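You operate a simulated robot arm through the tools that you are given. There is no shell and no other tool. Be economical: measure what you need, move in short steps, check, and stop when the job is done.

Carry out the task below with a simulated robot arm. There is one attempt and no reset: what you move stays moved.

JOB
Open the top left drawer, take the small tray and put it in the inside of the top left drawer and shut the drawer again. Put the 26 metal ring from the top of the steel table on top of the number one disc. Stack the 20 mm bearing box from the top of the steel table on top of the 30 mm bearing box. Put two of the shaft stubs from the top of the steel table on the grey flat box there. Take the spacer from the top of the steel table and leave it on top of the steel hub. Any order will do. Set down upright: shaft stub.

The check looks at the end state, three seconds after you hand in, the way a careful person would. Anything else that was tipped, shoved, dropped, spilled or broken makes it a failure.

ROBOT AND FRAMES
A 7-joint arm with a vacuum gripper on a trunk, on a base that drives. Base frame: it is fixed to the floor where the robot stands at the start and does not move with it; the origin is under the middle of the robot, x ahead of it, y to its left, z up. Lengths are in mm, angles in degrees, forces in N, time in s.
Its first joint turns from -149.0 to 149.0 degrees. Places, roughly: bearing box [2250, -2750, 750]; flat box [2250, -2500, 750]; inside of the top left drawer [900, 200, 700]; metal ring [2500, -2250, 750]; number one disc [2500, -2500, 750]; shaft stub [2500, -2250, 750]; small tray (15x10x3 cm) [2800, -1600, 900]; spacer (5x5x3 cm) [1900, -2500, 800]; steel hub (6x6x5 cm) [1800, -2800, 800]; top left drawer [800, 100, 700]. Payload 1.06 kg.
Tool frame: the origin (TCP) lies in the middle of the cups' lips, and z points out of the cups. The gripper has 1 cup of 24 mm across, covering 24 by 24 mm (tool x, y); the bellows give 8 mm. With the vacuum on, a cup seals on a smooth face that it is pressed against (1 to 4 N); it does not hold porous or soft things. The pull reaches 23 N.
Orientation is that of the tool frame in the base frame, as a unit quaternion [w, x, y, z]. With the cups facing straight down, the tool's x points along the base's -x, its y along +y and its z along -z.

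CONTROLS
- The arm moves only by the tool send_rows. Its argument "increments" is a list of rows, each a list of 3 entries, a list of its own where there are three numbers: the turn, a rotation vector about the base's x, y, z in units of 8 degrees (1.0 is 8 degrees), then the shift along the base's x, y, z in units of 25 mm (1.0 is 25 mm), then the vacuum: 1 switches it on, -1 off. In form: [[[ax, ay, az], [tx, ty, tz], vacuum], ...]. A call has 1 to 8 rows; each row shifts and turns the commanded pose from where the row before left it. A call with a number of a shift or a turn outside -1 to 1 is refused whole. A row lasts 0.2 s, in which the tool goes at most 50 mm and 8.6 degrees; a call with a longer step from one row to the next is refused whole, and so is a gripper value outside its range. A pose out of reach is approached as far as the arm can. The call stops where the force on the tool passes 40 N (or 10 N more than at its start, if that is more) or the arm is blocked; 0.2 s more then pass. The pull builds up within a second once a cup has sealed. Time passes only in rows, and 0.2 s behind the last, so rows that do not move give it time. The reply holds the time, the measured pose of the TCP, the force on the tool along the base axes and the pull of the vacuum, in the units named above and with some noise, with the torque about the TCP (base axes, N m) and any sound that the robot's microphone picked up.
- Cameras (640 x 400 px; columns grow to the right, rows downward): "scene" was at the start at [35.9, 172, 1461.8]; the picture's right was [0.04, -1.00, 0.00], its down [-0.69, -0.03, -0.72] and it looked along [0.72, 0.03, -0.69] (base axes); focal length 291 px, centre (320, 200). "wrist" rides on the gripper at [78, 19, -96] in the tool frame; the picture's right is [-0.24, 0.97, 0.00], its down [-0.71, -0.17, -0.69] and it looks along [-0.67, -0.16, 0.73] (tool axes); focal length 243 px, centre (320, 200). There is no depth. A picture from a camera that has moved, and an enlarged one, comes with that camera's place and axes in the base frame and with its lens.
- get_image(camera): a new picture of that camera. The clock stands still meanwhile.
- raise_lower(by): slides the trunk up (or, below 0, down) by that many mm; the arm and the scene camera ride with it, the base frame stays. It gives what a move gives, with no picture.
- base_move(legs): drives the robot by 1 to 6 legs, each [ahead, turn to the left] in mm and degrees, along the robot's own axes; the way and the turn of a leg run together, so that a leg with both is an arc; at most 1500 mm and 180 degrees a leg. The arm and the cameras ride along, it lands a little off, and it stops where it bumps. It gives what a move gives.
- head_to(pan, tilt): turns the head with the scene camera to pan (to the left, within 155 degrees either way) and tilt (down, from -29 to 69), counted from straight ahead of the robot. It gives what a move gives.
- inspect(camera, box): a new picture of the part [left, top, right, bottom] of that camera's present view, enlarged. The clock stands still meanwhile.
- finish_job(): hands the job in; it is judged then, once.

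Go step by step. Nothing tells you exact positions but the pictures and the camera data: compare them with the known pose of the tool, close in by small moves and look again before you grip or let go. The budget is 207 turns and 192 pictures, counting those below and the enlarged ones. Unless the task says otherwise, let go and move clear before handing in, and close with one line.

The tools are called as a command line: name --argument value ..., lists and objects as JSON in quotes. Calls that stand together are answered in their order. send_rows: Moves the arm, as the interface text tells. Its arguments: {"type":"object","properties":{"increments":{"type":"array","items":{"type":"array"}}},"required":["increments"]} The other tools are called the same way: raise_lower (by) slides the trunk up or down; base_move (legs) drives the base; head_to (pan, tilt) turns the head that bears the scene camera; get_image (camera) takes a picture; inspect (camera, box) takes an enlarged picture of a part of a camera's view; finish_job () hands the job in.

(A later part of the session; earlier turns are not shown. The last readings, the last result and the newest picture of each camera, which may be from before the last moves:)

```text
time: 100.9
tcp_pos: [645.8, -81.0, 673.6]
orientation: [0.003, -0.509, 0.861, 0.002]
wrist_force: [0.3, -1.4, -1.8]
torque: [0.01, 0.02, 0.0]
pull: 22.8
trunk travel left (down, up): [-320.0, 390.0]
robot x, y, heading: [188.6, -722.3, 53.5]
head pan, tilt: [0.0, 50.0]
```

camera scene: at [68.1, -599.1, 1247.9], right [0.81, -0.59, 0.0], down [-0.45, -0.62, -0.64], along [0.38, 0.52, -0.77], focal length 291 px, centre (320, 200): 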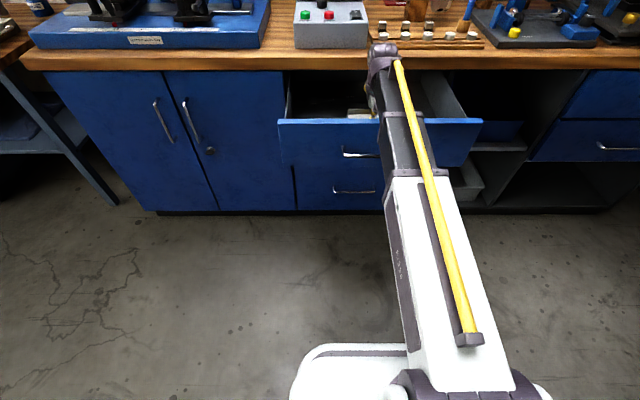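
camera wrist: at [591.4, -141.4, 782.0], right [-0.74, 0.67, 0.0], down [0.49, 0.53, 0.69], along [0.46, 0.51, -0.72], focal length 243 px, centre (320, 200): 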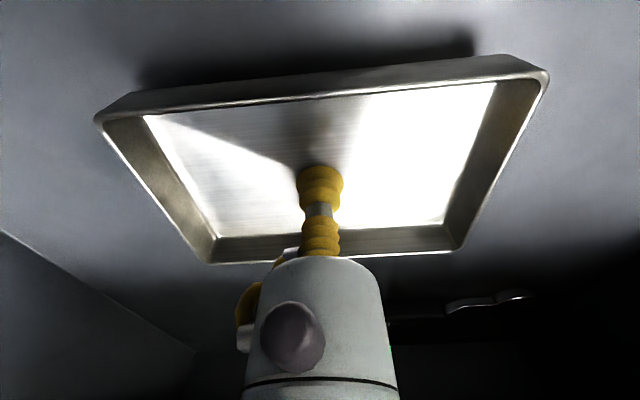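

send_rows --increments '[[[0, 0, 0], [0, 0, -0.12], 1], [[0, 0, 0], [0, 0, -0.12], 1], [[0, 0, 0], [0, 0, -0.12], 1], [[0, 0, 0], [0, 0, 0], 1]]'

get_image --camera "wrist"

```text
time: 101.9
tcp_pos: [645.0, -81.5, 665.7]
orientation: [0.002, -0.51, 0.86, 0.001]
wrist_force: [-3.3, -0.4, 17.3]
torque: [-0.04, -0.02, -0.01]
pull: 23.0
trunk travel left (down, up): [-320.0, 390.0]
robot x, y, heading: [190.3, -722.9, 53.6]
head pan, tilt: [0.0, 50.0]
```

```text
157 pictures are left
camera wrist: at [590.6, -142.0, 760.8], right [-0.74, 0.67, 0.0], down [0.49, 0.53, 0.69], along [0.46, 0.51, -0.72], focal length 243 px, centre (320, 200)
```

wrist: 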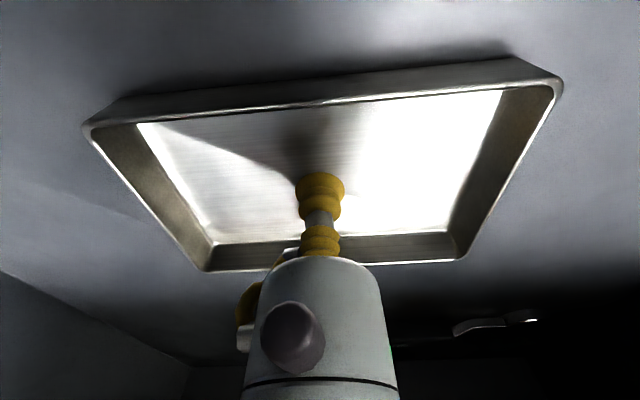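

The tray is on the drawer floor. I'll release it and rise straight up.

send_rows --increments '[[[0, 0, 0], [0, 0, 0], -1], [[0, 0, 0], [0, 0, 0.1], -1], [[0, 0, 0], [0, 0, 0.1], -1], [[0, 0, 0], [0, 0, 0.3], -1], [[0, 0, 0], [0, 0, 0.8], -1], [[0, 0, 0], [0, 0, 0.8], -1]]'

raise_lower --by 180

get_image --camera "wrist"

```text
time: 103.3
tcp_pos: [646.6, -81.9, 717.3]
orientation: [0.004, -0.509, 0.861, 0.002]
wrist_force: [0.2, -0.5, -0.2]
torque: [0.0, 0.0, 0.01]
pull: 0.0
trunk travel left (down, up): [-320.0, 390.0]
robot x, y, heading: [188.8, -724.0, 54.1]
head pan, tilt: [0.0, 50.0]
```

```text
time: 105.3
tcp_pos: [646.6, -80.8, 896.9]
orientation: [0.003, -0.51, 0.86, 0.002]
wrist_force: [-0.1, -0.2, 0.8]
torque: [-0.03, 0.0, -0.01]
pull: 0.0
trunk travel left (down, up): [-500.0, 210.0]
robot x, y, heading: [187.5, -723.8, 53.7]
head pan, tilt: [0.0, 50.0]
```

```text
156 pictures are left
camera wrist: at [591.7, -141.4, 991.9], right [-0.74, 0.67, 0.0], down [0.49, 0.53, 0.69], along [0.46, 0.51, -0.72], focal length 243 px, centre (320, 200)
```

wrist: 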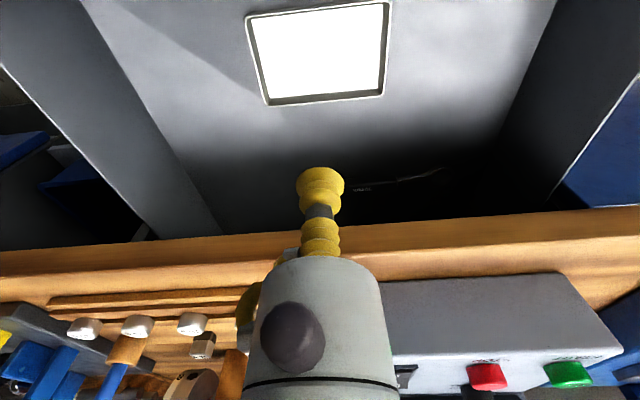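

The tray sits squarely in the drawer. I'll back off, turn the tool horizontal, and push the drawer shut beside the handle.

base_move --legs '[[-250, 0]]'

send_rows --increments '[[[0, 0, -0.87], [0.7, -0.9, 0], -1], [[0, 0, 0], [0.7, -0.9, 0], -1], [[0, 0, 0], [0.7, -0.9, 0], -1], [[0, 0, 0], [0.7, -0.9, 0], -1], [[0, 0, 0], [0.7, -0.9, 0], -1], [[0, 0, 0], [0.6, -0.9, 0], -1], [[0, 0, 0], [0, -0.9, 0], -1]]'

raise_lower --by -177

send_rows --increments '[[[0.759, -0.55, 0], [0, 0, 0], -1], [[0.759, -0.55, 0], [0, 0, 0], -1], [[0.759, -0.55, 0], [0, 0, 0], -1], [[0.759, -0.55, 0], [0, 0, 0], -1], [[0.759, -0.55, 0], [0, 0, 0], -1], [[0.759, -0.55, 0], [0, 0, 0], -1]]'

send_rows --increments '[[[0.759, -0.55, 0], [0, 0, 0], -1], [[0.759, -0.55, 0], [0, 0, 0], -1], [[0.759, -0.55, 0], [0, 0, 0], -1], [[0.759, -0.55, 0], [0, 0, 0], -1], [[0.759, -0.55, 0], [0, 0, 0], -1], [[0.759, -0.55, 0], [0, 0, 0], -1], [[0, 0, 0], [0, 0, 0], -1]]'

get_image --camera "scene"

get_image --camera "wrist"

```text
time: 107.1
tcp_pos: [495.5, -283.5, 897.3]
orientation: [0.003, -0.511, 0.86, 0.002]
wrist_force: [-0.1, 0.6, -0.3]
torque: [0.0, 0.02, 0.0]
pull: 0.1
trunk travel left (down, up): [-500.0, 210.0]
robot x, y, heading: [36.6, -924.6, 54.0]
head pan, tilt: [0.0, 50.0]
```

```text
time: 108.7
tcp_pos: [596.9, -440.2, 896.7]
orientation: [0.003, -0.459, 0.889, 0.001]
wrist_force: [0.0, 0.6, 0.1]
torque: [0.01, -0.01, 0.04]
pull: 0.0
trunk travel left (down, up): [-500.0, 210.0]
robot x, y, heading: [38.7, -928.9, 54.0]
head pan, tilt: [0.0, 50.0]
```

```text
time: 110.7
tcp_pos: [596.7, -441.6, 718.6]
orientation: [0.003, -0.458, 0.889, 0.001]
wrist_force: [-0.2, 0.1, -1.1]
torque: [-0.02, -0.03, 0.03]
pull: 0.1
trunk travel left (down, up): [-323.0, 387.0]
robot x, y, heading: [38.4, -930.8, 53.9]
head pan, tilt: [0.0, 50.0]
```

```text
time: 112.1
tcp_pos: [596.6, -441.0, 719.0]
orientation: [0.345, -0.422, 0.82, 0.175]
wrist_force: [-0.2, -0.3, -1.2]
torque: [-0.03, -0.02, 0.0]
pull: 0.1
trunk travel left (down, up): [-323.0, 387.0]
robot x, y, heading: [38.0, -929.8, 54.0]
head pan, tilt: [0.0, 50.0]
```

```text
time: 113.7
tcp_pos: [596.5, -440.6, 719.6]
orientation: [0.633, -0.323, 0.627, 0.32]
wrist_force: [-0.5, -0.1, -0.6]
torque: [-0.05, 0.03, -0.04]
pull: 0.1
trunk travel left (down, up): [-323.0, 387.0]
robot x, y, heading: [38.1, -927.1, 53.9]
head pan, tilt: [0.0, 50.0]
```

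```text
155 pictures are left
camera scene: at [-81.3, -802.9, 1250.8], right [0.81, -0.59, 0.0], down [-0.45, -0.62, -0.64], along [0.38, 0.52, -0.77], focal length 291 px, centre (320, 200)
```

scene: 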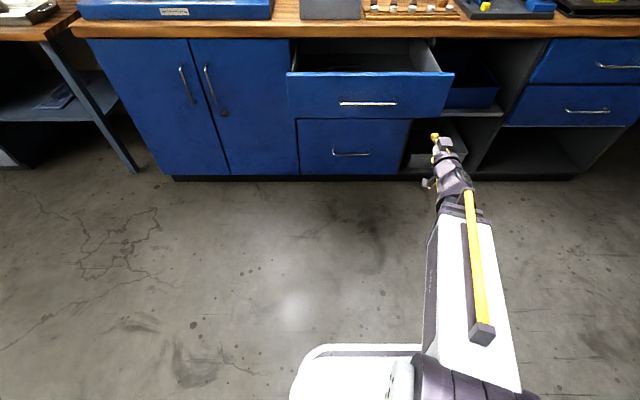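

```text
154 pictures are left
camera wrist: at [526.5, -507.2, 639.7], right [-0.79, 0.57, 0.23], down [-0.27, -0.66, 0.71], along [0.55, 0.5, 0.67], focal length 243 px, centre (320, 200)
```

wrist: 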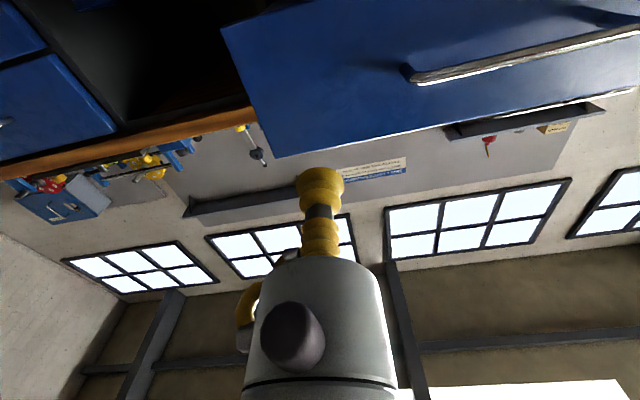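

I'm lined up about 184 mm in front of the face. I'll tuck the tool in slightly, drive close, then push with the arm.

send_rows --increments '[[[0, 0, 0], [-0.29, -0.4, 0], -1], [[0, 0, 0], [-0.29, -0.4, 0], -1], [[0, 0, 0], [0, 0, 0], -1]]'

base_move --legs '[[190, 0]]'

get_image --camera "wrist"

```text
time: 114.5
tcp_pos: [582.9, -461.9, 719.7]
orientation: [0.632, -0.323, 0.626, 0.321]
wrist_force: [-0.5, -0.4, 0.4]
torque: [-0.01, -0.01, -0.01]
pull: 0.0
trunk travel left (down, up): [-323.0, 387.0]
robot x, y, heading: [38.2, -925.5, 54.1]
head pan, tilt: [0.0, 50.0]
```

```text
time: 116.0
tcp_pos: [694.4, -308.6, 719.1]
orientation: [0.633, -0.323, 0.627, 0.32]
wrist_force: [0.3, 0.3, -0.6]
torque: [-0.01, 0.0, 0.0]
pull: 0.1
trunk travel left (down, up): [-323.0, 387.0]
robot x, y, heading: [153.5, -775.6, 53.8]
head pan, tilt: [0.0, 50.0]
```

```text
153 pictures are left
camera wrist: at [624.9, -374.0, 640.0], right [-0.79, 0.57, 0.23], down [-0.27, -0.66, 0.71], along [0.55, 0.5, 0.67], focal length 243 px, centre (320, 200)
```

wrist: 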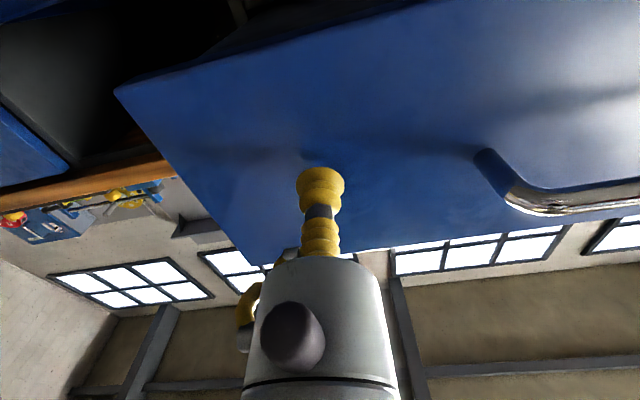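

About 20 mm to contact. Pushing the drawer in.

send_rows --increments '[[[0, 0, 0], [0.352, 0.486, 0], -1], [[0, 0, 0], [0.352, 0.486, 0], -1], [[0, 0, 0], [0.352, 0.486, 0], -1], [[0, 0, 0], [0.352, 0.486, 0], -1], [[0, 0, 0], [0.352, 0.486, 0], -1], [[0, 0, 0], [0.352, 0.486, 0], -1], [[0, 0, 0], [0.352, 0.486, 0], -1], [[0, 0, 0], [0.352, 0.486, 0], -1]]'

send_rows --increments '[[[0, 0, 0], [0.352, 0.486, 0], -1], [[0, 0, 0], [0.352, 0.486, 0], -1], [[0, 0, 0], [0.352, 0.486, 0], -1], [[0, 0, 0], [0.352, 0.486, 0], -1], [[0, 0, 0], [0.352, 0.486, 0], -1], [[0, 0, 0], [0.352, 0.486, 0], -1], [[0, 0, 0], [0.352, 0.486, 0], -1], [[0, 0, 0], [0.352, 0.486, 0], -1]]'

get_image --camera "scene"

```text
time: 117.8
tcp_pos: [766.3, -210.8, 719.5]
orientation: [0.632, -0.322, 0.628, 0.32]
wrist_force: [1.2, 0.0, -0.2]
torque: [-0.03, -0.02, 0.01]
pull: 0.1
trunk travel left (down, up): [-323.0, 387.0]
robot x, y, heading: [149.4, -772.0, 54.0]
head pan, tilt: [0.0, 50.0]
```

```text
time: 119.6
tcp_pos: [836.1, -112.5, 718.4]
orientation: [0.633, -0.322, 0.627, 0.319]
wrist_force: [-0.6, 0.4, 0.4]
torque: [-0.01, 0.01, 0.0]
pull: 0.0
trunk travel left (down, up): [-323.0, 387.0]
robot x, y, heading: [150.6, -774.1, 54.0]
head pan, tilt: [0.0, 50.0]
```

```text
152 pictures are left
camera scene: at [31.2, -648.9, 1250.8], right [0.81, -0.59, 0.0], down [-0.45, -0.62, -0.64], along [0.38, 0.52, -0.77], focal length 291 px, centre (320, 200)
```

scene: 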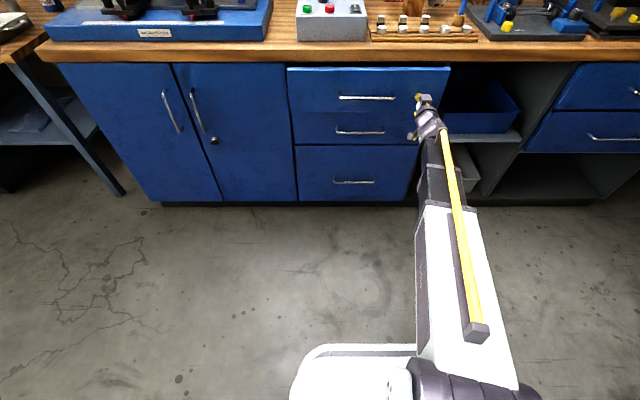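

The drawer is nearly closed, with about 45 mm left. I'll push slower.

send_rows --increments '[[[0, 0, 0], [0.235, 0.324, 0], -1], [[0, 0, 0], [0.235, 0.324, 0], -1], [[0, 0, 0], [0.235, 0.324, 0], -1], [[0, 0, 0], [0.235, 0.324, 0], -1], [[0, 0, 0], [0.12, 0.162, 0], -1], [[0, 0, 0], [0.12, 0.162, 0], -1], [[0, 0, 0], [0, 0, 0], -1]]'

get_image --camera "scene"

get_image --camera "wrist"

```text
time: 121.2
tcp_pos: [866.4, -73.4, 719.2]
orientation: [0.632, -0.323, 0.627, 0.32]
wrist_force: [-0.6, -1.8, 0.0]
torque: [0.01, 0.01, 0.0]
pull: 0.1
trunk travel left (down, up): [-323.0, 387.0]
robot x, y, heading: [153.3, -773.2, 53.9]
head pan, tilt: [0.0, 50.0]
```

```text
151 pictures are left
camera scene: at [31.2, -648.9, 1250.8], right [0.81, -0.59, 0.0], down [-0.45, -0.62, -0.64], along [0.38, 0.52, -0.77], focal length 291 px, centre (320, 200)
```

scene: 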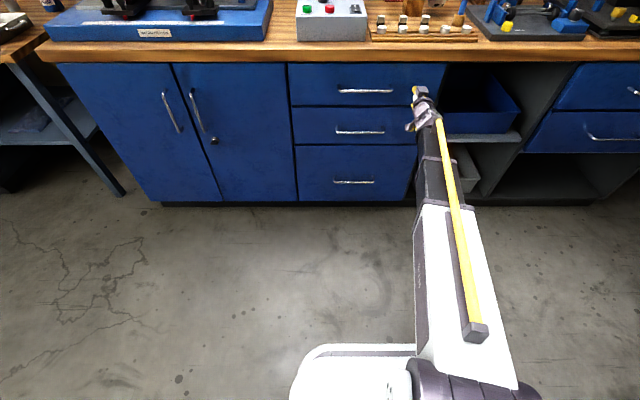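

```text
150 pictures are left
camera wrist: at [794.9, -138.6, 639.7], right [-0.79, 0.57, 0.23], down [-0.27, -0.66, 0.71], along [0.55, 0.5, 0.67], focal length 243 px, centre (320, 200)
```

wrist: 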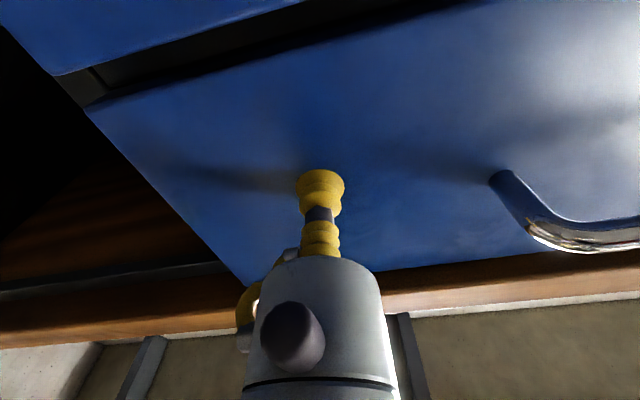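

Nearly flush with light contact. One more gentle press until firm.

send_rows --increments '[[[0, 0, 0], [0.07, 0.097, 0], -1], [[0, 0, 0], [0.07, 0.097, 0], -1], [[0, 0, 0], [0.07, 0.097, 0], -1], [[0, 0, 0], [0, 0, 0], -1]]'

get_image --camera "wrist"

```text
time: 122.2
tcp_pos: [869.6, -67.5, 718.1]
orientation: [0.632, -0.323, 0.627, 0.32]
wrist_force: [-21.5, -22.7, -9.3]
torque: [0.23, -0.07, -0.13]
pull: 0.0
trunk travel left (down, up): [-323.0, 387.0]
robot x, y, heading: [148.2, -772.1, 54.1]
head pan, tilt: [0.0, 50.0]
```

```text
149 pictures are left
camera wrist: at [799.2, -132.9, 640.0], right [-0.79, 0.57, 0.23], down [-0.27, -0.66, 0.71], along [0.55, 0.5, 0.67], focal length 243 px, centre (320, 200)
```

wrist: 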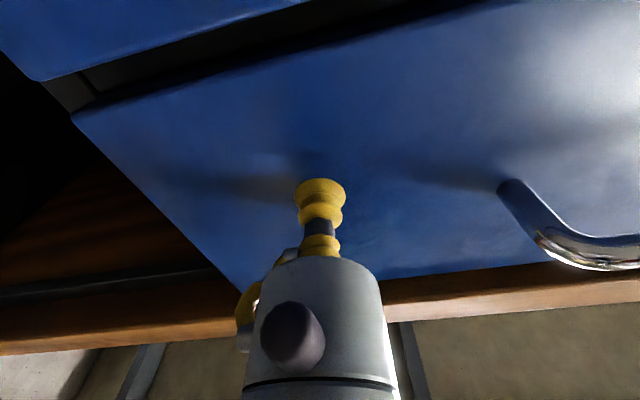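

The drawer is shut firmly against its stop. I'll back off, turn the tool down and raise, then drive to the steel table.

send_rows --increments '[[[0, 0, 0], [-0.2, -0.28, 0], -1], [[0, 0, 0], [-0.58, -0.81, 0], -1], [[0, 0, 0], [-0.58, -0.81, 0], -1], [[0, 0, 0], [-0.58, -0.81, 0], -1], [[0, 0, 0], [-0.58, -0.81, 0], -1], [[0, 0, 0], [-0.58, -0.81, 0], -1]]'

base_move --legs '[[-150, 0]]'

send_rows --increments '[[[-0.759, 0.55, 0], [0, 0, 0.5], -1], [[-0.759, 0.55, 0], [0, 0, 0.5], -1], [[-0.759, 0.55, 0], [0, 0, 0.5], -1], [[-0.759, 0.55, 0], [0, 0, 0.5], -1], [[-0.759, 0.55, 0], [0, 0, 0.5], -1], [[-0.759, 0.55, 0], [0, 0, 0], -1]]'

send_rows --increments '[[[-0.759, 0.55, 0], [0, 0, 0], -1], [[-0.759, 0.55, 0], [0, 0, 0], -1], [[-0.759, 0.55, 0], [0, 0, 0], -1], [[-0.759, 0.55, 0], [0, 0, 0], -1], [[-0.759, 0.55, 0], [0, 0, 0], -1], [[-0.759, 0.55, 0], [0, 0, 0], -1], [[0, 0, 0], [0, 0, 0], -1]]'

raise_lower --by 387

get_image --camera "scene"

base_move --legs '[[0, -85.9], [1000, 0], [1000, 0], [0, -5]]'

get_image --camera "scene"

get_image --camera "wrist"

```text
time: 123.6
tcp_pos: [793.6, -173.7, 719.7]
orientation: [0.633, -0.322, 0.627, 0.32]
wrist_force: [0.0, -0.1, -0.5]
torque: [0.01, 0.01, 0.02]
pull: 0.0
trunk travel left (down, up): [-323.0, 387.0]
robot x, y, heading: [150.0, -772.2, 54.2]
head pan, tilt: [0.0, 50.0]
```

```text
time: 125.0
tcp_pos: [705.3, -296.9, 719.7]
orientation: [0.633, -0.323, 0.627, 0.32]
wrist_force: [0.5, 0.8, -0.1]
torque: [-0.01, 0.03, 0.01]
pull: 0.0
trunk travel left (down, up): [-323.0, 387.0]
robot x, y, heading: [62.9, -894.8, 53.6]
head pan, tilt: [0.0, 50.0]
```

```text
time: 126.4
tcp_pos: [706.3, -294.9, 782.4]
orientation: [0.343, -0.422, 0.821, 0.173]
wrist_force: [-0.3, -0.3, 0.8]
torque: [0.0, 0.01, 0.06]
pull: 0.0
trunk travel left (down, up): [-323.0, 387.0]
robot x, y, heading: [63.3, -893.6, 53.7]
head pan, tilt: [0.0, 50.0]
```

```text
time: 128.0
tcp_pos: [705.1, -295.9, 783.4]
orientation: [0.002, -0.458, 0.889, 0.002]
wrist_force: [-0.4, -0.2, 0.3]
torque: [0.0, -0.02, -0.02]
pull: 0.0
trunk travel left (down, up): [-323.0, 387.0]
robot x, y, heading: [62.8, -897.5, 53.7]
head pan, tilt: [0.0, 50.0]
```

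```text
time: 131.7
tcp_pos: [705.6, -295.9, 1169.5]
orientation: [0.004, -0.457, 0.889, 0.001]
wrist_force: [-0.6, 0.1, 0.8]
torque: [0.01, -0.01, 0.0]
pull: 0.1
trunk travel left (down, up): [-710.0, 0.0]
robot x, y, heading: [59.7, -898.0, 53.9]
head pan, tilt: [0.0, 50.0]
```

```text
148 pictures are left
camera scene: at [-58.4, -771.5, 1637.8], right [0.81, -0.59, 0.0], down [-0.45, -0.62, -0.64], along [0.38, 0.52, -0.77], focal length 291 px, centre (320, 200)
```

scene: 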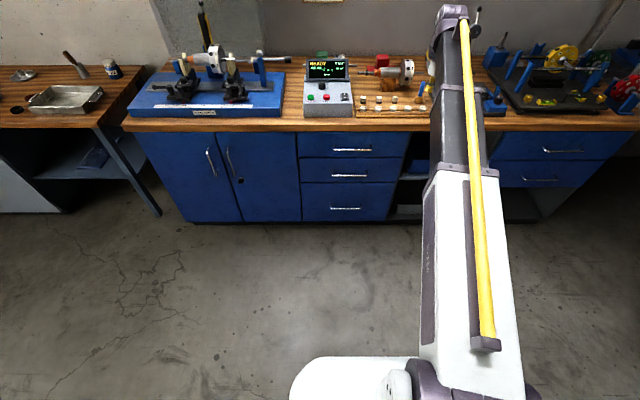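

```text
time: 145.8
tcp_pos: [2353.1, -2591.7, 1169.2]
orientation: [0.003, 0.309, 0.951, -0.001]
wrist_force: [0.5, -0.8, 0.7]
torque: [0.02, -0.02, -0.03]
pull: 0.0
trunk travel left (down, up): [-710.0, 0.0]
robot x, y, heading: [1759.0, -1941.8, -36.6]
head pan, tilt: [0.0, 50.0]
```

```text
147 pictures are left
camera scene: at [1884.9, -1827.7, 1637.9], right [-0.6, -0.8, 0.0], down [-0.61, 0.46, -0.64], along [0.52, -0.38, -0.77], focal length 291 px, centre (320, 200)
```

scene: 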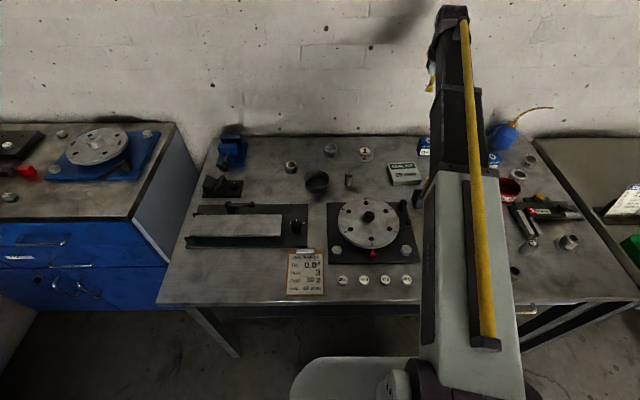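

```text
146 pictures are left
camera wrist: at [2301.3, -2529.5, 1263.9], right [0.76, 0.65, 0.0], down [0.47, -0.55, 0.69], along [0.45, -0.52, -0.72], focal length 243 px, centre (320, 200)
```

wrist: 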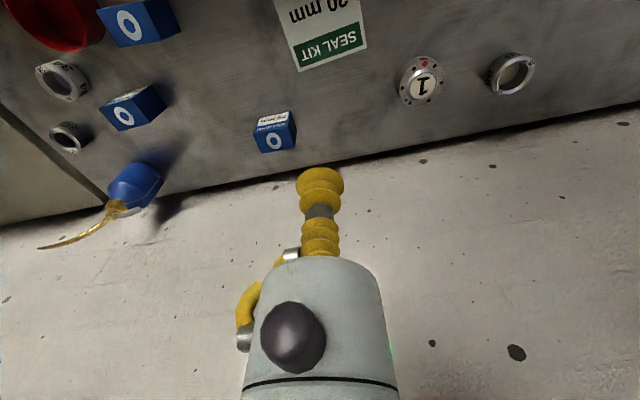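

The steel table is in view with its small parts. I'll zoom in to identify the rings, disc, boxes, stubs, spacer and hub.

inspect --camera "scene" --box '[180, 125, 310, 225]'

inspect --camera "scene" --box '[260, 130, 430, 230]'

inspect --camera "scene" --box '[260, 200, 430, 310]'

inspect --camera "scene" --box '[480, 140, 640, 290]'

inspect --camera "wrist" --box '[0, 0, 320, 200]'

inspect --camera "wrist" --box '[240, 0, 560, 200]'

```text
4.00 times, centred on (245, 175) of scene
camera zoom: at [1884.9, -1827.7, 1637.9], right [-0.6, -0.8, 0.0], down [-0.61, 0.46, -0.64], along [0.52, -0.38, -0.77], focal length 1165 px, centre (620, 300)
```

zoom: 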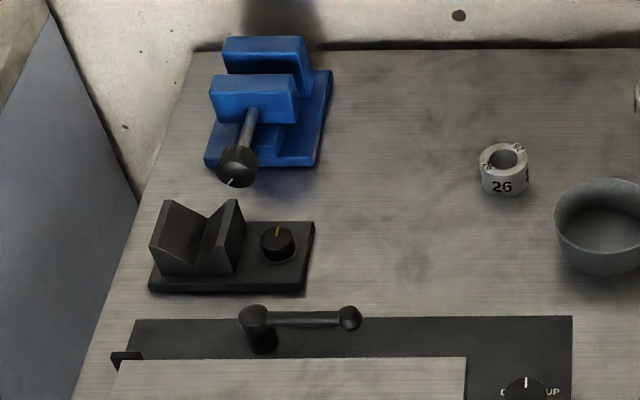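

```text
3.76 times, centred on (345, 180) of scene
camera zoom: at [1884.9, -1827.7, 1637.9], right [-0.6, -0.8, 0.0], down [-0.61, 0.46, -0.64], along [0.52, -0.38, -0.77], focal length 1097 px, centre (226, 275)
```

zoom: 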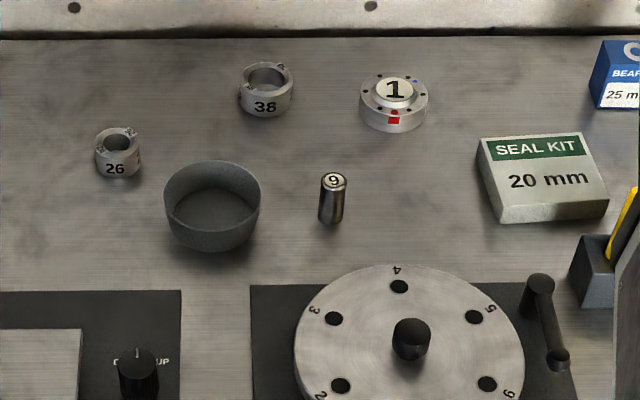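

```text
3.64 times, centred on (345, 255) of scene
camera zoom: at [1884.9, -1827.7, 1637.9], right [-0.6, -0.8, 0.0], down [-0.61, 0.46, -0.64], along [0.52, -0.38, -0.77], focal length 1059 px, centre (229, 0)
```

zoom: 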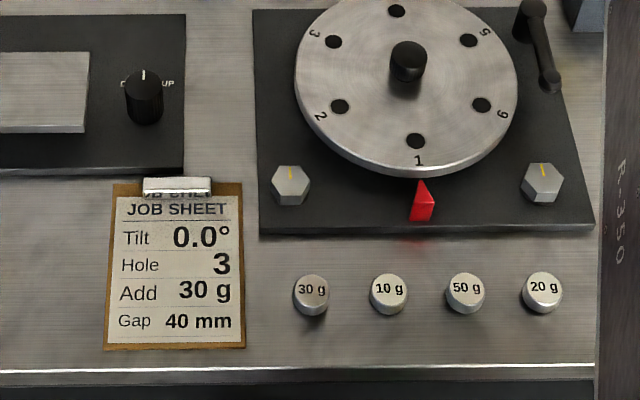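

```text
2.67 times, centred on (560, 215) of scene
camera zoom: at [1884.9, -1827.7, 1637.9], right [-0.6, -0.8, 0.0], down [-0.61, 0.46, -0.64], along [0.52, -0.38, -0.77], focal length 777 px, centre (-320, 160)
```

zoom: 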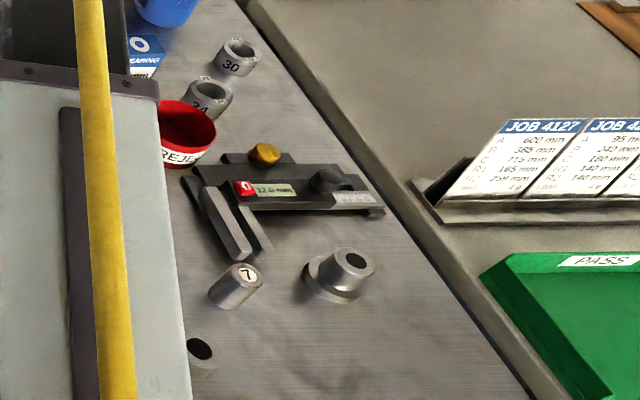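

```text
2.00 times, centred on (160, 100) of wrist
camera zoom: at [2301.3, -2529.5, 1263.9], right [0.76, 0.65, 0.0], down [0.47, -0.55, 0.69], along [0.45, -0.52, -0.72], focal length 485 px, centre (640, 400)
```

zoom: 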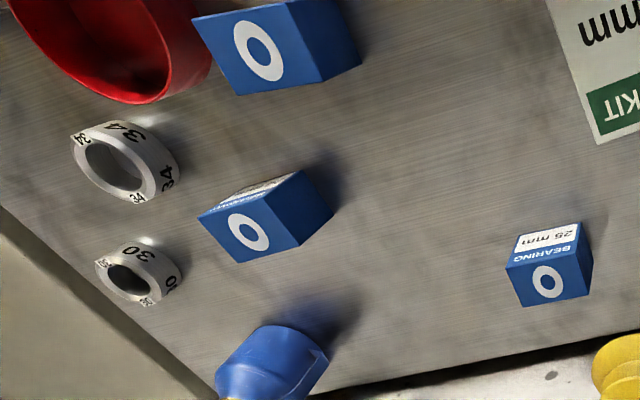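

```text
2.00 times, centred on (400, 100) of wrist
camera zoom: at [2301.3, -2529.5, 1263.9], right [0.76, 0.65, 0.0], down [0.47, -0.55, 0.69], along [0.45, -0.52, -0.72], focal length 485 px, centre (160, 400)
```

zoom: 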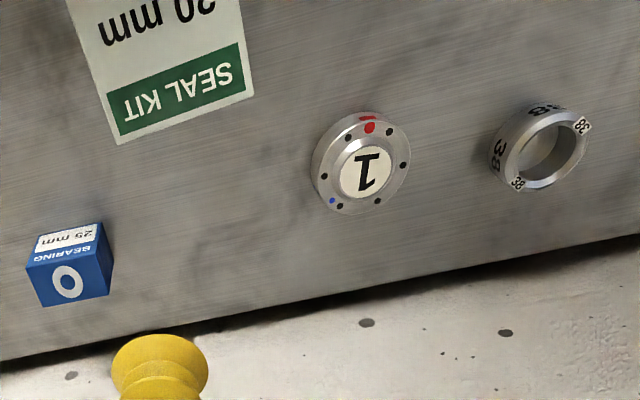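

I've found disc 1, ring 26, the seal kit box (grey flat box), bearing boxes and stubs. The disc is at the edge of my reach, so I'll check floor clearance to see how much closer I can get.

head_to --pan 0 --tilt 69

get_image --camera "scene"

```text
time: 146.6
tcp_pos: [2354.3, -2591.0, 1169.0]
orientation: [0.003, 0.309, 0.951, -0.001]
wrist_force: [-0.7, -0.6, 0.6]
torque: [0.01, -0.01, 0.05]
pull: 0.1
trunk travel left (down, up): [-710.0, 0.0]
robot x, y, heading: [1755.9, -1944.3, -36.7]
head pan, tilt: [0.0, 68.8]
```

```text
139 pictures are left
camera scene: at [1868.4, -1814.7, 1615.9], right [-0.6, -0.8, 0.0], down [-0.75, 0.56, -0.36], along [0.29, -0.22, -0.93], focal length 291 px, centre (320, 200)
```

scene: 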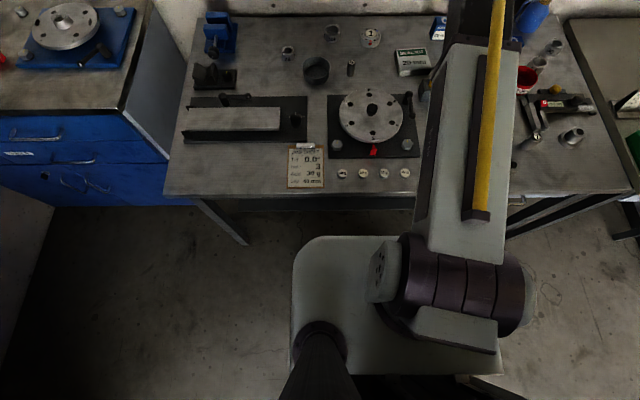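

My base is nearly at the table edge already, so I'll work from here with the arm extended. First I'll move over ring 26, near (2632, -2234, 845).

send_rows --increments '[[[0, 0, 0], [0.74, 0.95, 0], -1], [[0, 0, 0], [0.74, 0.95, 0], -1], [[0, 0, 0], [0.74, 0.95, 0], -1], [[0, 0, 0], [0.74, 0.95, 0], -1], [[0, 0, 0], [0.74, 0.95, 0], -1], [[0, 0, 0], [0.74, 0.95, 0], -1], [[0, 0, 0], [0.74, 0.95, 0], -1], [[0, 0, 0], [0.74, 0.95, 0], -1]]'

send_rows --increments '[[[0, 0, 0], [0.74, 0.95, 0], -1], [[0, 0, 0], [0.74, 0.95, 0], -1], [[0, 0, 0], [0.74, 0.95, 0], -1], [[0, 0, 0], [0.74, 0.95, 0], -1], [[0, 0, 0], [0.74, 0.95, 0], -1], [[0, 0, 0], [0.74, 0.95, 0], -1], [[0, 0, 0], [0.5, 0.7, 0], -1], [[0, 0, 0], [0, 0, 0], -1]]'

raise_lower --by -220

get_image --camera "wrist"

get_image --camera "scene"

```text
time: 148.4
tcp_pos: [2502.3, -2401.0, 1168.4]
orientation: [0.004, 0.309, 0.951, -0.001]
wrist_force: [0.1, -1.0, 0.9]
torque: [-0.03, 0.03, 0.0]
pull: 0.2
trunk travel left (down, up): [-710.0, 0.0]
robot x, y, heading: [1755.1, -1943.6, -36.8]
head pan, tilt: [0.0, 68.8]
```

```text
time: 150.2
tcp_pos: [2624.7, -2241.5, 1168.5]
orientation: [0.003, 0.31, 0.951, -0.001]
wrist_force: [-0.3, -0.6, 0.3]
torque: [0.01, -0.03, 0.01]
pull: 0.1
trunk travel left (down, up): [-710.0, 0.0]
robot x, y, heading: [1758.8, -1944.8, -36.6]
head pan, tilt: [0.0, 68.8]
```

```text
time: 152.6
tcp_pos: [2624.9, -2241.0, 948.7]
orientation: [0.003, 0.309, 0.951, -0.001]
wrist_force: [0.6, -0.1, 0.1]
torque: [-0.01, 0.03, -0.01]
pull: 0.0
trunk travel left (down, up): [-490.0, 220.0]
robot x, y, heading: [1758.1, -1943.5, -36.8]
head pan, tilt: [0.0, 68.8]
```

```text
138 pictures are left
camera wrist: at [2572.8, -2178.9, 1044.1], right [0.76, 0.65, 0.0], down [0.47, -0.55, 0.69], along [0.45, -0.53, -0.72], focal length 243 px, centre (320, 200)
```

wrist: 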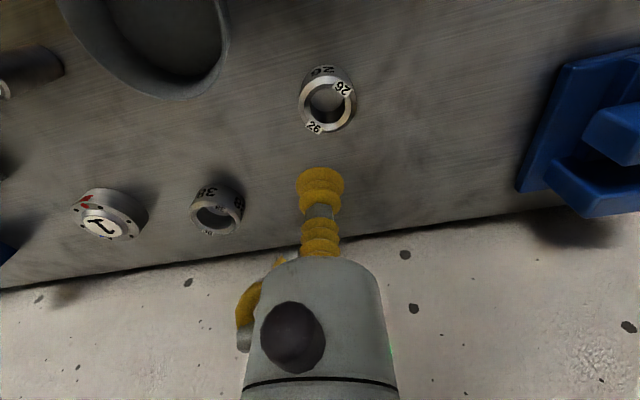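

```text
137 pictures are left
camera scene: at [1868.3, -1814.6, 1395.9], right [-0.6, -0.8, 0.0], down [-0.75, 0.56, -0.36], along [0.29, -0.22, -0.93], focal length 291 px, centre (320, 200)
```

scene: 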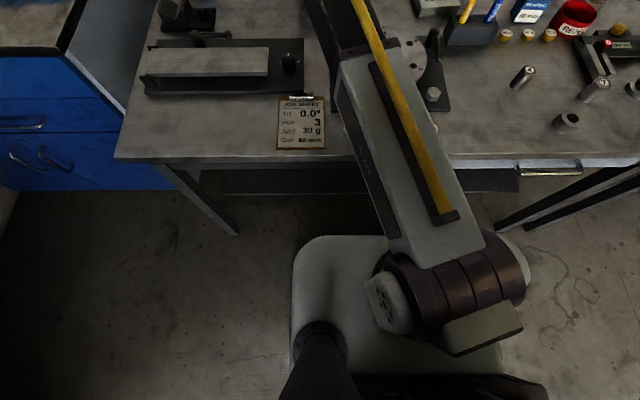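

Let me take a close look at ring 26 to see where the cup could seal.

inspect --camera "wrist" --box '[260, 40, 400, 160]'

inspect --camera "scene" --box '[440, 0, 640, 160]'

inspect --camera "wrist" --box '[40, 160, 260, 260]'

```text
3.33 times, centred on (330, 100) of wrist
camera zoom: at [2572.8, -2178.9, 1044.1], right [0.76, 0.65, 0.0], down [0.47, -0.55, 0.69], along [0.45, -0.53, -0.72], focal length 809 px, centre (287, 533)
```

zoom: 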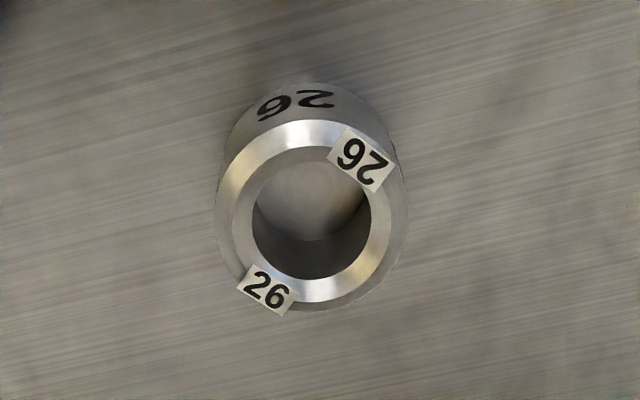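

```text
2.50 times, centred on (540, 80) of scene
camera zoom: at [1868.3, -1814.6, 1395.9], right [-0.6, -0.8, 0.0], down [-0.75, 0.56, -0.36], along [0.29, -0.22, -0.93], focal length 728 px, centre (-230, 500)
```

zoom: 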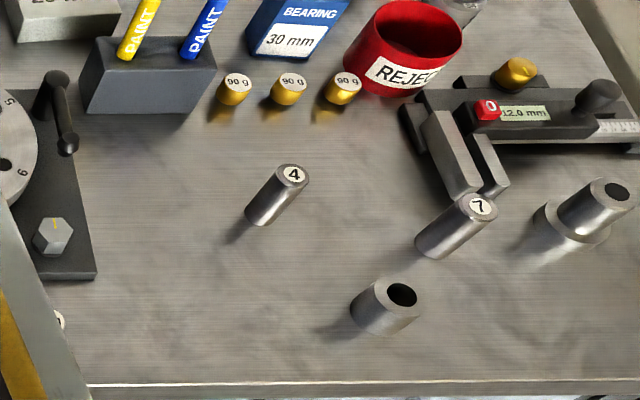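

```text
2.91 times, centred on (150, 210) of wrist
camera zoom: at [2572.8, -2178.9, 1044.1], right [0.76, 0.65, 0.0], down [0.47, -0.55, 0.69], along [0.45, -0.53, -0.72], focal length 706 px, centre (814, 171)
```

zoom: 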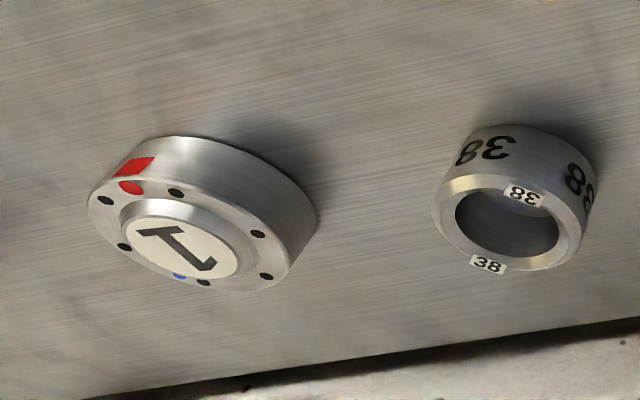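

The ring's hole may be a problem for the cup, so I need exact dimensions. I'll move the wrist camera back for a second, more central view.

send_rows --increments '[[[0, 0, 0], [-0.65, 0.7, 0], -1], [[0, 0, 0], [-0.65, 0.7, 0], -1], [[0, 0, 0], [-0.65, 0.7, 0], -1], [[0, 0, 0], [-0.65, 0.7, 0], -1], [[0, 0, 0], [0, 0, 0], -1]]'

inspect --camera "wrist" --box '[240, 100, 400, 200]'

get_image --camera "wrist"

```text
time: 153.8
tcp_pos: [2560.0, -2170.3, 949.1]
orientation: [0.003, 0.309, 0.951, -0.001]
wrist_force: [-0.5, 0.8, -0.3]
torque: [-0.02, 0.0, -0.02]
pull: 0.1
trunk travel left (down, up): [-490.0, 220.0]
robot x, y, heading: [1757.7, -1944.5, -36.8]
head pan, tilt: [0.0, 68.8]
```

```text
4.00 times, centred on (320, 150) of wrist
camera zoom: at [2507.9, -2109.2, 1044.4], right [0.76, 0.65, 0.0], down [0.47, -0.55, 0.69], along [0.45, -0.53, -0.72], focal length 970 px, centre (320, 400)
```

zoom: 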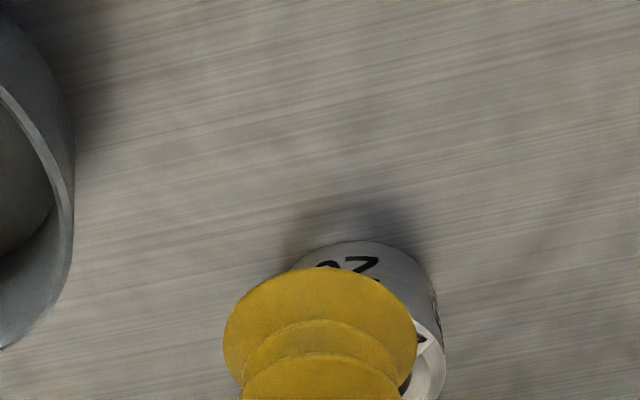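

```text
132 pictures are left
camera wrist: at [2507.9, -2109.2, 1044.4], right [0.76, 0.65, 0.0], down [0.47, -0.55, 0.69], along [0.45, -0.53, -0.72], focal length 243 px, centre (320, 200)
```

wrist: 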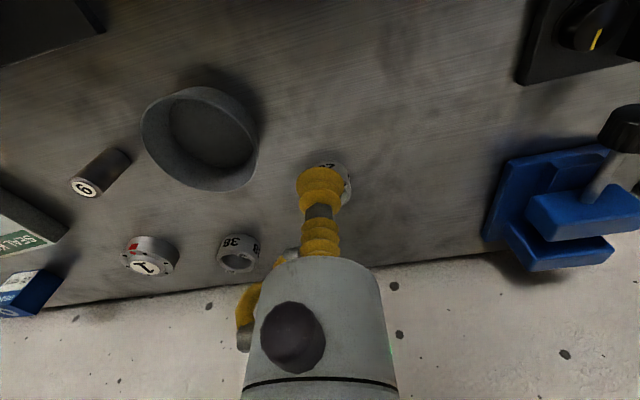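

The cup hides it. I'll step sideways.

send_rows --increments '[[[0, 0, 0], [0.6, 0.52, 0], -1], [[0, 0, 0], [0.6, 0.52, 0], -1], [[0, 0, 0], [0.6, 0.52, 0], -1], [[0, 0, 0], [0.6, 0.52, 0], -1], [[0, 0, 0], [0, 0, 0], -1]]'

inspect --camera "wrist" --box '[180, 130, 300, 220]'

```text
time: 155.0
tcp_pos: [2620.6, -2118.4, 947.6]
orientation: [0.003, 0.309, 0.951, -0.001]
wrist_force: [0.4, 0.5, -0.6]
torque: [0.02, -0.02, 0.01]
pull: 0.0
trunk travel left (down, up): [-490.0, 220.0]
robot x, y, heading: [1757.8, -1944.9, -36.6]
head pan, tilt: [0.0, 68.8]
```

```text
4.44 times, centred on (240, 175) of wrist
camera zoom: at [2568.1, -2056.6, 1043.5], right [0.76, 0.65, 0.0], down [0.47, -0.55, 0.69], along [0.45, -0.53, -0.72], focal length 1078 px, centre (676, 311)
```

zoom: 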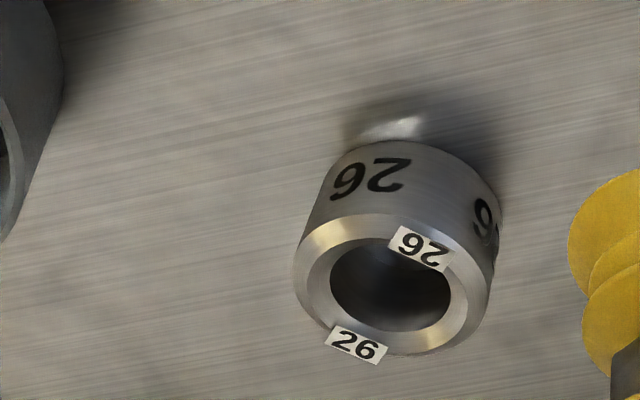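

Ring 26: top at z≈846, centre ≈(2631, -2239), outer diameter ≈48 mm, bore ≈28 mm. The cup can't cover the bore, so I'll try pressing gently on the annulus to see whether it seals.

send_rows --increments '[[[0, 0, 0], [0, -0.9, 0], -1], [[0, 0, 0], [0, -0.9, 0], -1], [[0, 0, 0], [-0.16, -0.9, 0], -1], [[0, 0, 0], [0, -0.9, 0], -1], [[0, 0, 0], [0, -0.9, 0], -1], [[0, 0, 0], [0, -0.82, -0.9], -1], [[0, 0, 0], [0, 0, -0.9], -1], [[0, 0, 0], [0, 0, -0.9], -1]]'

get_image --camera "wrist"

```text
time: 156.8
tcp_pos: [2616.4, -2251.7, 882.6]
orientation: [0.003, 0.309, 0.951, -0.002]
wrist_force: [0.1, 0.2, -0.1]
torque: [0.0, 0.0, -0.03]
pull: 0.1
trunk travel left (down, up): [-490.0, 220.0]
robot x, y, heading: [1762.5, -1939.4, -36.6]
head pan, tilt: [0.0, 68.8]
```

```text
130 pictures are left
camera wrist: at [2563.6, -2189.6, 976.1], right [0.76, 0.65, 0.0], down [0.47, -0.55, 0.69], along [0.45, -0.53, -0.72], focal length 243 px, centre (320, 200)
```

wrist: 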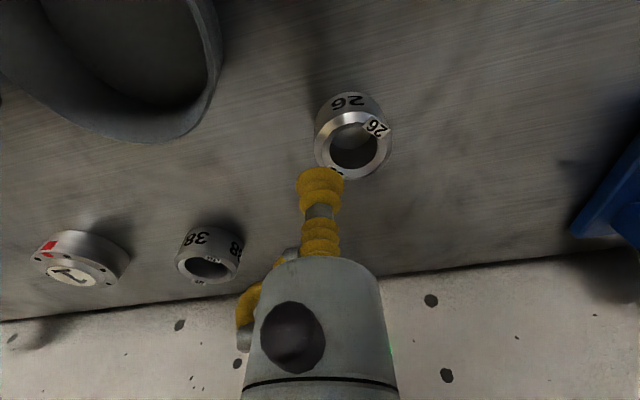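

Aligned over the left wall of the ring. Creeping down with the vacuum on.

send_rows --increments '[[[0, 0, 0], [0, 0, -0.9], 1], [[0, 0, 0], [0, 0, -0.3], 1], [[0, 0, 0], [0, 0, -0.15], 1], [[0, 0, 0], [0, 0, -0.12], 1], [[0, 0, 0], [0, 0, 0], 1]]'

send_rows --increments '[[[0, 0, 0], [0, 0, -0.08], 1], [[0, 0, 0], [0, 0, -0.08], 1], [[0, 0, 0], [0, 0, 0], 1], [[0, 0, 0], [0, 0, 0], 1]]'

```text
time: 158.0
tcp_pos: [2616.5, -2252.7, 844.3]
orientation: [0.003, 0.309, 0.951, -0.002]
wrist_force: [0.5, -0.5, 3.9]
torque: [-0.03, 0.0, 0.0]
pull: 0.1
trunk travel left (down, up): [-490.0, 220.0]
robot x, y, heading: [1758.5, -1940.3, -36.7]
head pan, tilt: [0.0, 68.8]
```

```text
time: 159.0
tcp_pos: [2616.7, -2252.0, 843.1]
orientation: [0.003, 0.309, 0.951, -0.001]
wrist_force: [0.8, -1.9, 6.9]
torque: [0.07, 0.02, -0.04]
pull: 0.0
trunk travel left (down, up): [-490.0, 220.0]
robot x, y, heading: [1759.8, -1941.0, -36.7]
head pan, tilt: [0.0, 68.8]
```

It's in contact but doesn't seal on the wall. I'll try once centred, in case the lip bridges the bore.

send_rows --increments '[[[0, 0, 0], [0, 0, 0.5], 1], [[0, 0, 0], [0.56, 0.6, 0], 1], [[0, 0, 0], [0, 0, 0], 1], [[0, 0, 0], [0, 0, -0.4], 1], [[0, 0, 0], [0, 0, -0.1], 1], [[0, 0, 0], [0, 0, 0], 1], [[0, 0, 0], [0, 0, 0], 1]]'

inspect --camera "wrist" --box '[240, 110, 400, 230]'

```text
time: 160.6
tcp_pos: [2630.5, -2236.4, 840.2]
orientation: [0.003, 0.309, 0.951, -0.002]
wrist_force: [-0.7, 0.8, 0.9]
torque: [0.0, -0.03, 0.0]
pull: 0.0
trunk travel left (down, up): [-490.0, 220.0]
robot x, y, heading: [1760.3, -1944.0, -36.5]
head pan, tilt: [0.0, 68.8]
```

```text
3.33 times, centred on (320, 170) of wrist
camera zoom: at [2578.0, -2175.0, 935.3], right [0.76, 0.65, 0.0], down [0.47, -0.55, 0.69], along [0.45, -0.53, -0.72], focal length 809 px, centre (320, 300)
```

zoom: 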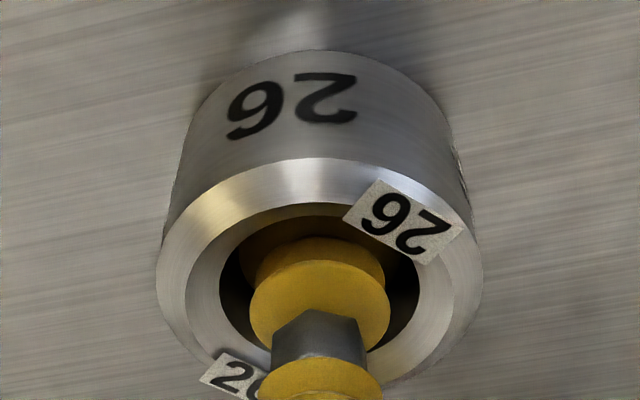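

The cup slips into the bore, so the top won't work. I'll have to seal on the ring's outer wall with a near-horizontal tool, so I'll check the gripper and wrist size from the scene camera.

send_rows --increments '[[[0, 0, 0], [0, 0, 0.4], -1], [[0, 0, 0], [0, 0, 0.8], -1], [[0, 0, 0], [0, 0, 0.8], -1], [[0, 0, 0], [0, 0, 0.8], -1], [[0, 0, 0], [0, 0, 0.8], -1]]'

head_to --pan 14 --tilt 38

get_image --camera "scene"

inspect --camera "scene" --box '[220, 60, 480, 240]'

```text
time: 161.8
tcp_pos: [2630.5, -2237.9, 930.5]
orientation: [0.004, 0.309, 0.951, -0.001]
wrist_force: [0.6, 0.4, 0.3]
torque: [-0.03, 0.03, -0.05]
pull: 0.1
trunk travel left (down, up): [-490.0, 220.0]
robot x, y, heading: [1758.1, -1946.3, -37.1]
head pan, tilt: [0.0, 68.8]
```

```text
time: 162.7
tcp_pos: [2630.1, -2235.9, 930.7]
orientation: [0.003, 0.308, 0.951, -0.001]
wrist_force: [0.0, -0.5, 0.3]
torque: [-0.01, 0.01, -0.02]
pull: 0.0
trunk travel left (down, up): [-490.0, 220.0]
robot x, y, heading: [1757.5, -1944.0, -36.8]
head pan, tilt: [14.0, 38.0]
```

```text
128 pictures are left
camera scene: at [1903.1, -1814.5, 1434.9], right [-0.39, -0.92, 0.0], down [-0.57, 0.24, -0.79], along [0.73, -0.3, -0.62], focal length 291 px, centre (320, 200)
```

scene: 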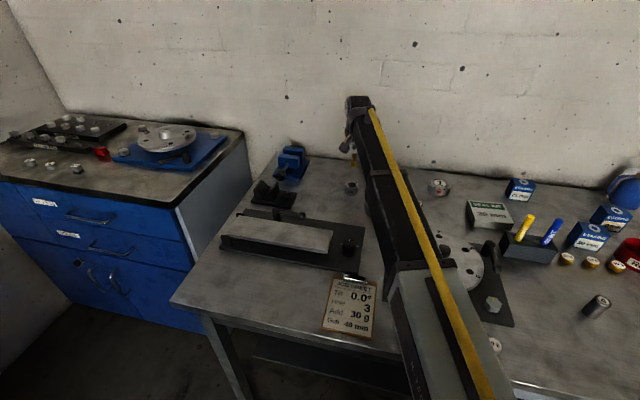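

```text
2.22 times, centred on (350, 150) of scene
camera zoom: at [1903.1, -1814.5, 1434.9], right [-0.39, -0.92, 0.0], down [-0.57, 0.24, -0.79], along [0.73, -0.3, -0.62], focal length 647 px, centre (253, 311)
```

zoom: 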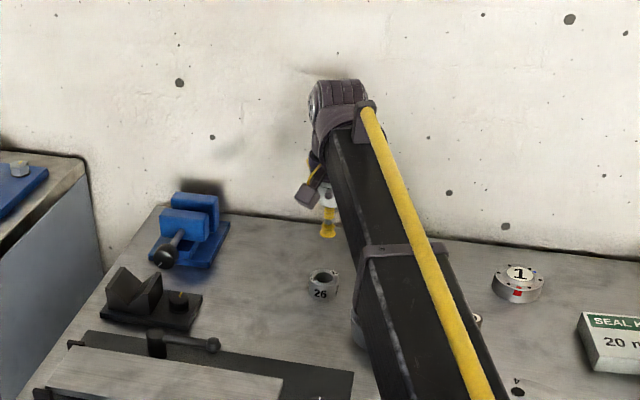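

The wrist housing is about 39 mm in radius, roughly 193 mm behind the cup. A nearly horizontal tool tilted about 15°, camera on top, approaching the ring from the front should clear everything. I'll yaw the tool 180° first.

send_rows --increments '[[[0, 0, 1], [-0.5, 0.3, 1], -1], [[0, 0, 1], [-0.5, 0.3, 1], -1], [[0, 0, 1], [-0.5, 0.3, 1], -1], [[0, 0, 1], [-0.5, 0.3, 1], -1], [[0, 0, 1], [0, 0, 0], -1], [[0, 0, 1], [0, 0, 0], -1], [[0, 0, 1], [0, 0, 0], -1], [[0, 0, 1], [0, 0, 0], -1]]'

send_rows --increments '[[[0, 0, 1], [0, 0, 0], -1], [[0, 0, 1], [0, 0, 0], -1], [[0, 0, 1], [0, 0, 0], -1], [[0, 0, 1], [0, 0, 0], -1], [[0, 0, 1], [0, 0, 0], -1], [[0, 0, 1], [0, 0, 0], -1], [[0, 0, 1], [0, 0, 0], -1], [[0, 0, 1], [0, 0, 0], -1]]'

send_rows --increments '[[[0, 0, 1], [0, 0, 0], -1], [[0, 0, 1], [0, 0, 0], -1], [[0, 0, 1], [0, 0, 0], -1], [[0, 0, 1], [0, 0, 0], -1], [[0, 0, 1], [0, 0, 0], -1], [[0, 0, 1], [0, 0, 0], -1], [[0, 0, 0], [0, 0, 0], -1]]'

```text
time: 164.5
tcp_pos: [2580.5, -2208.3, 1031.2]
orientation: [0.003, -0.242, 0.97, 0.0]
wrist_force: [0.6, 0.0, -0.1]
torque: [0.0, -0.01, -0.01]
pull: 0.0
trunk travel left (down, up): [-490.0, 220.0]
robot x, y, heading: [1757.7, -1942.3, -36.8]
head pan, tilt: [14.0, 38.0]
```

```text
time: 166.3
tcp_pos: [2581.5, -2207.7, 1031.2]
orientation: [-0.002, 0.72, -0.694, -0.003]
wrist_force: [-0.2, -1.2, 0.5]
torque: [-0.02, 0.0, 0.03]
pull: 0.1
trunk travel left (down, up): [-490.0, 220.0]
robot x, y, heading: [1757.3, -1941.2, -36.9]
head pan, tilt: [14.0, 38.0]
```

```text
time: 167.9
tcp_pos: [2580.8, -2207.1, 1031.8]
orientation: [-0.001, 0.94, -0.341, -0.003]
wrist_force: [-0.7, -0.2, -0.6]
torque: [-0.01, 0.04, -0.02]
pull: 0.1
trunk travel left (down, up): [-490.0, 220.0]
robot x, y, heading: [1758.1, -1942.0, -36.5]
head pan, tilt: [14.0, 38.0]
```

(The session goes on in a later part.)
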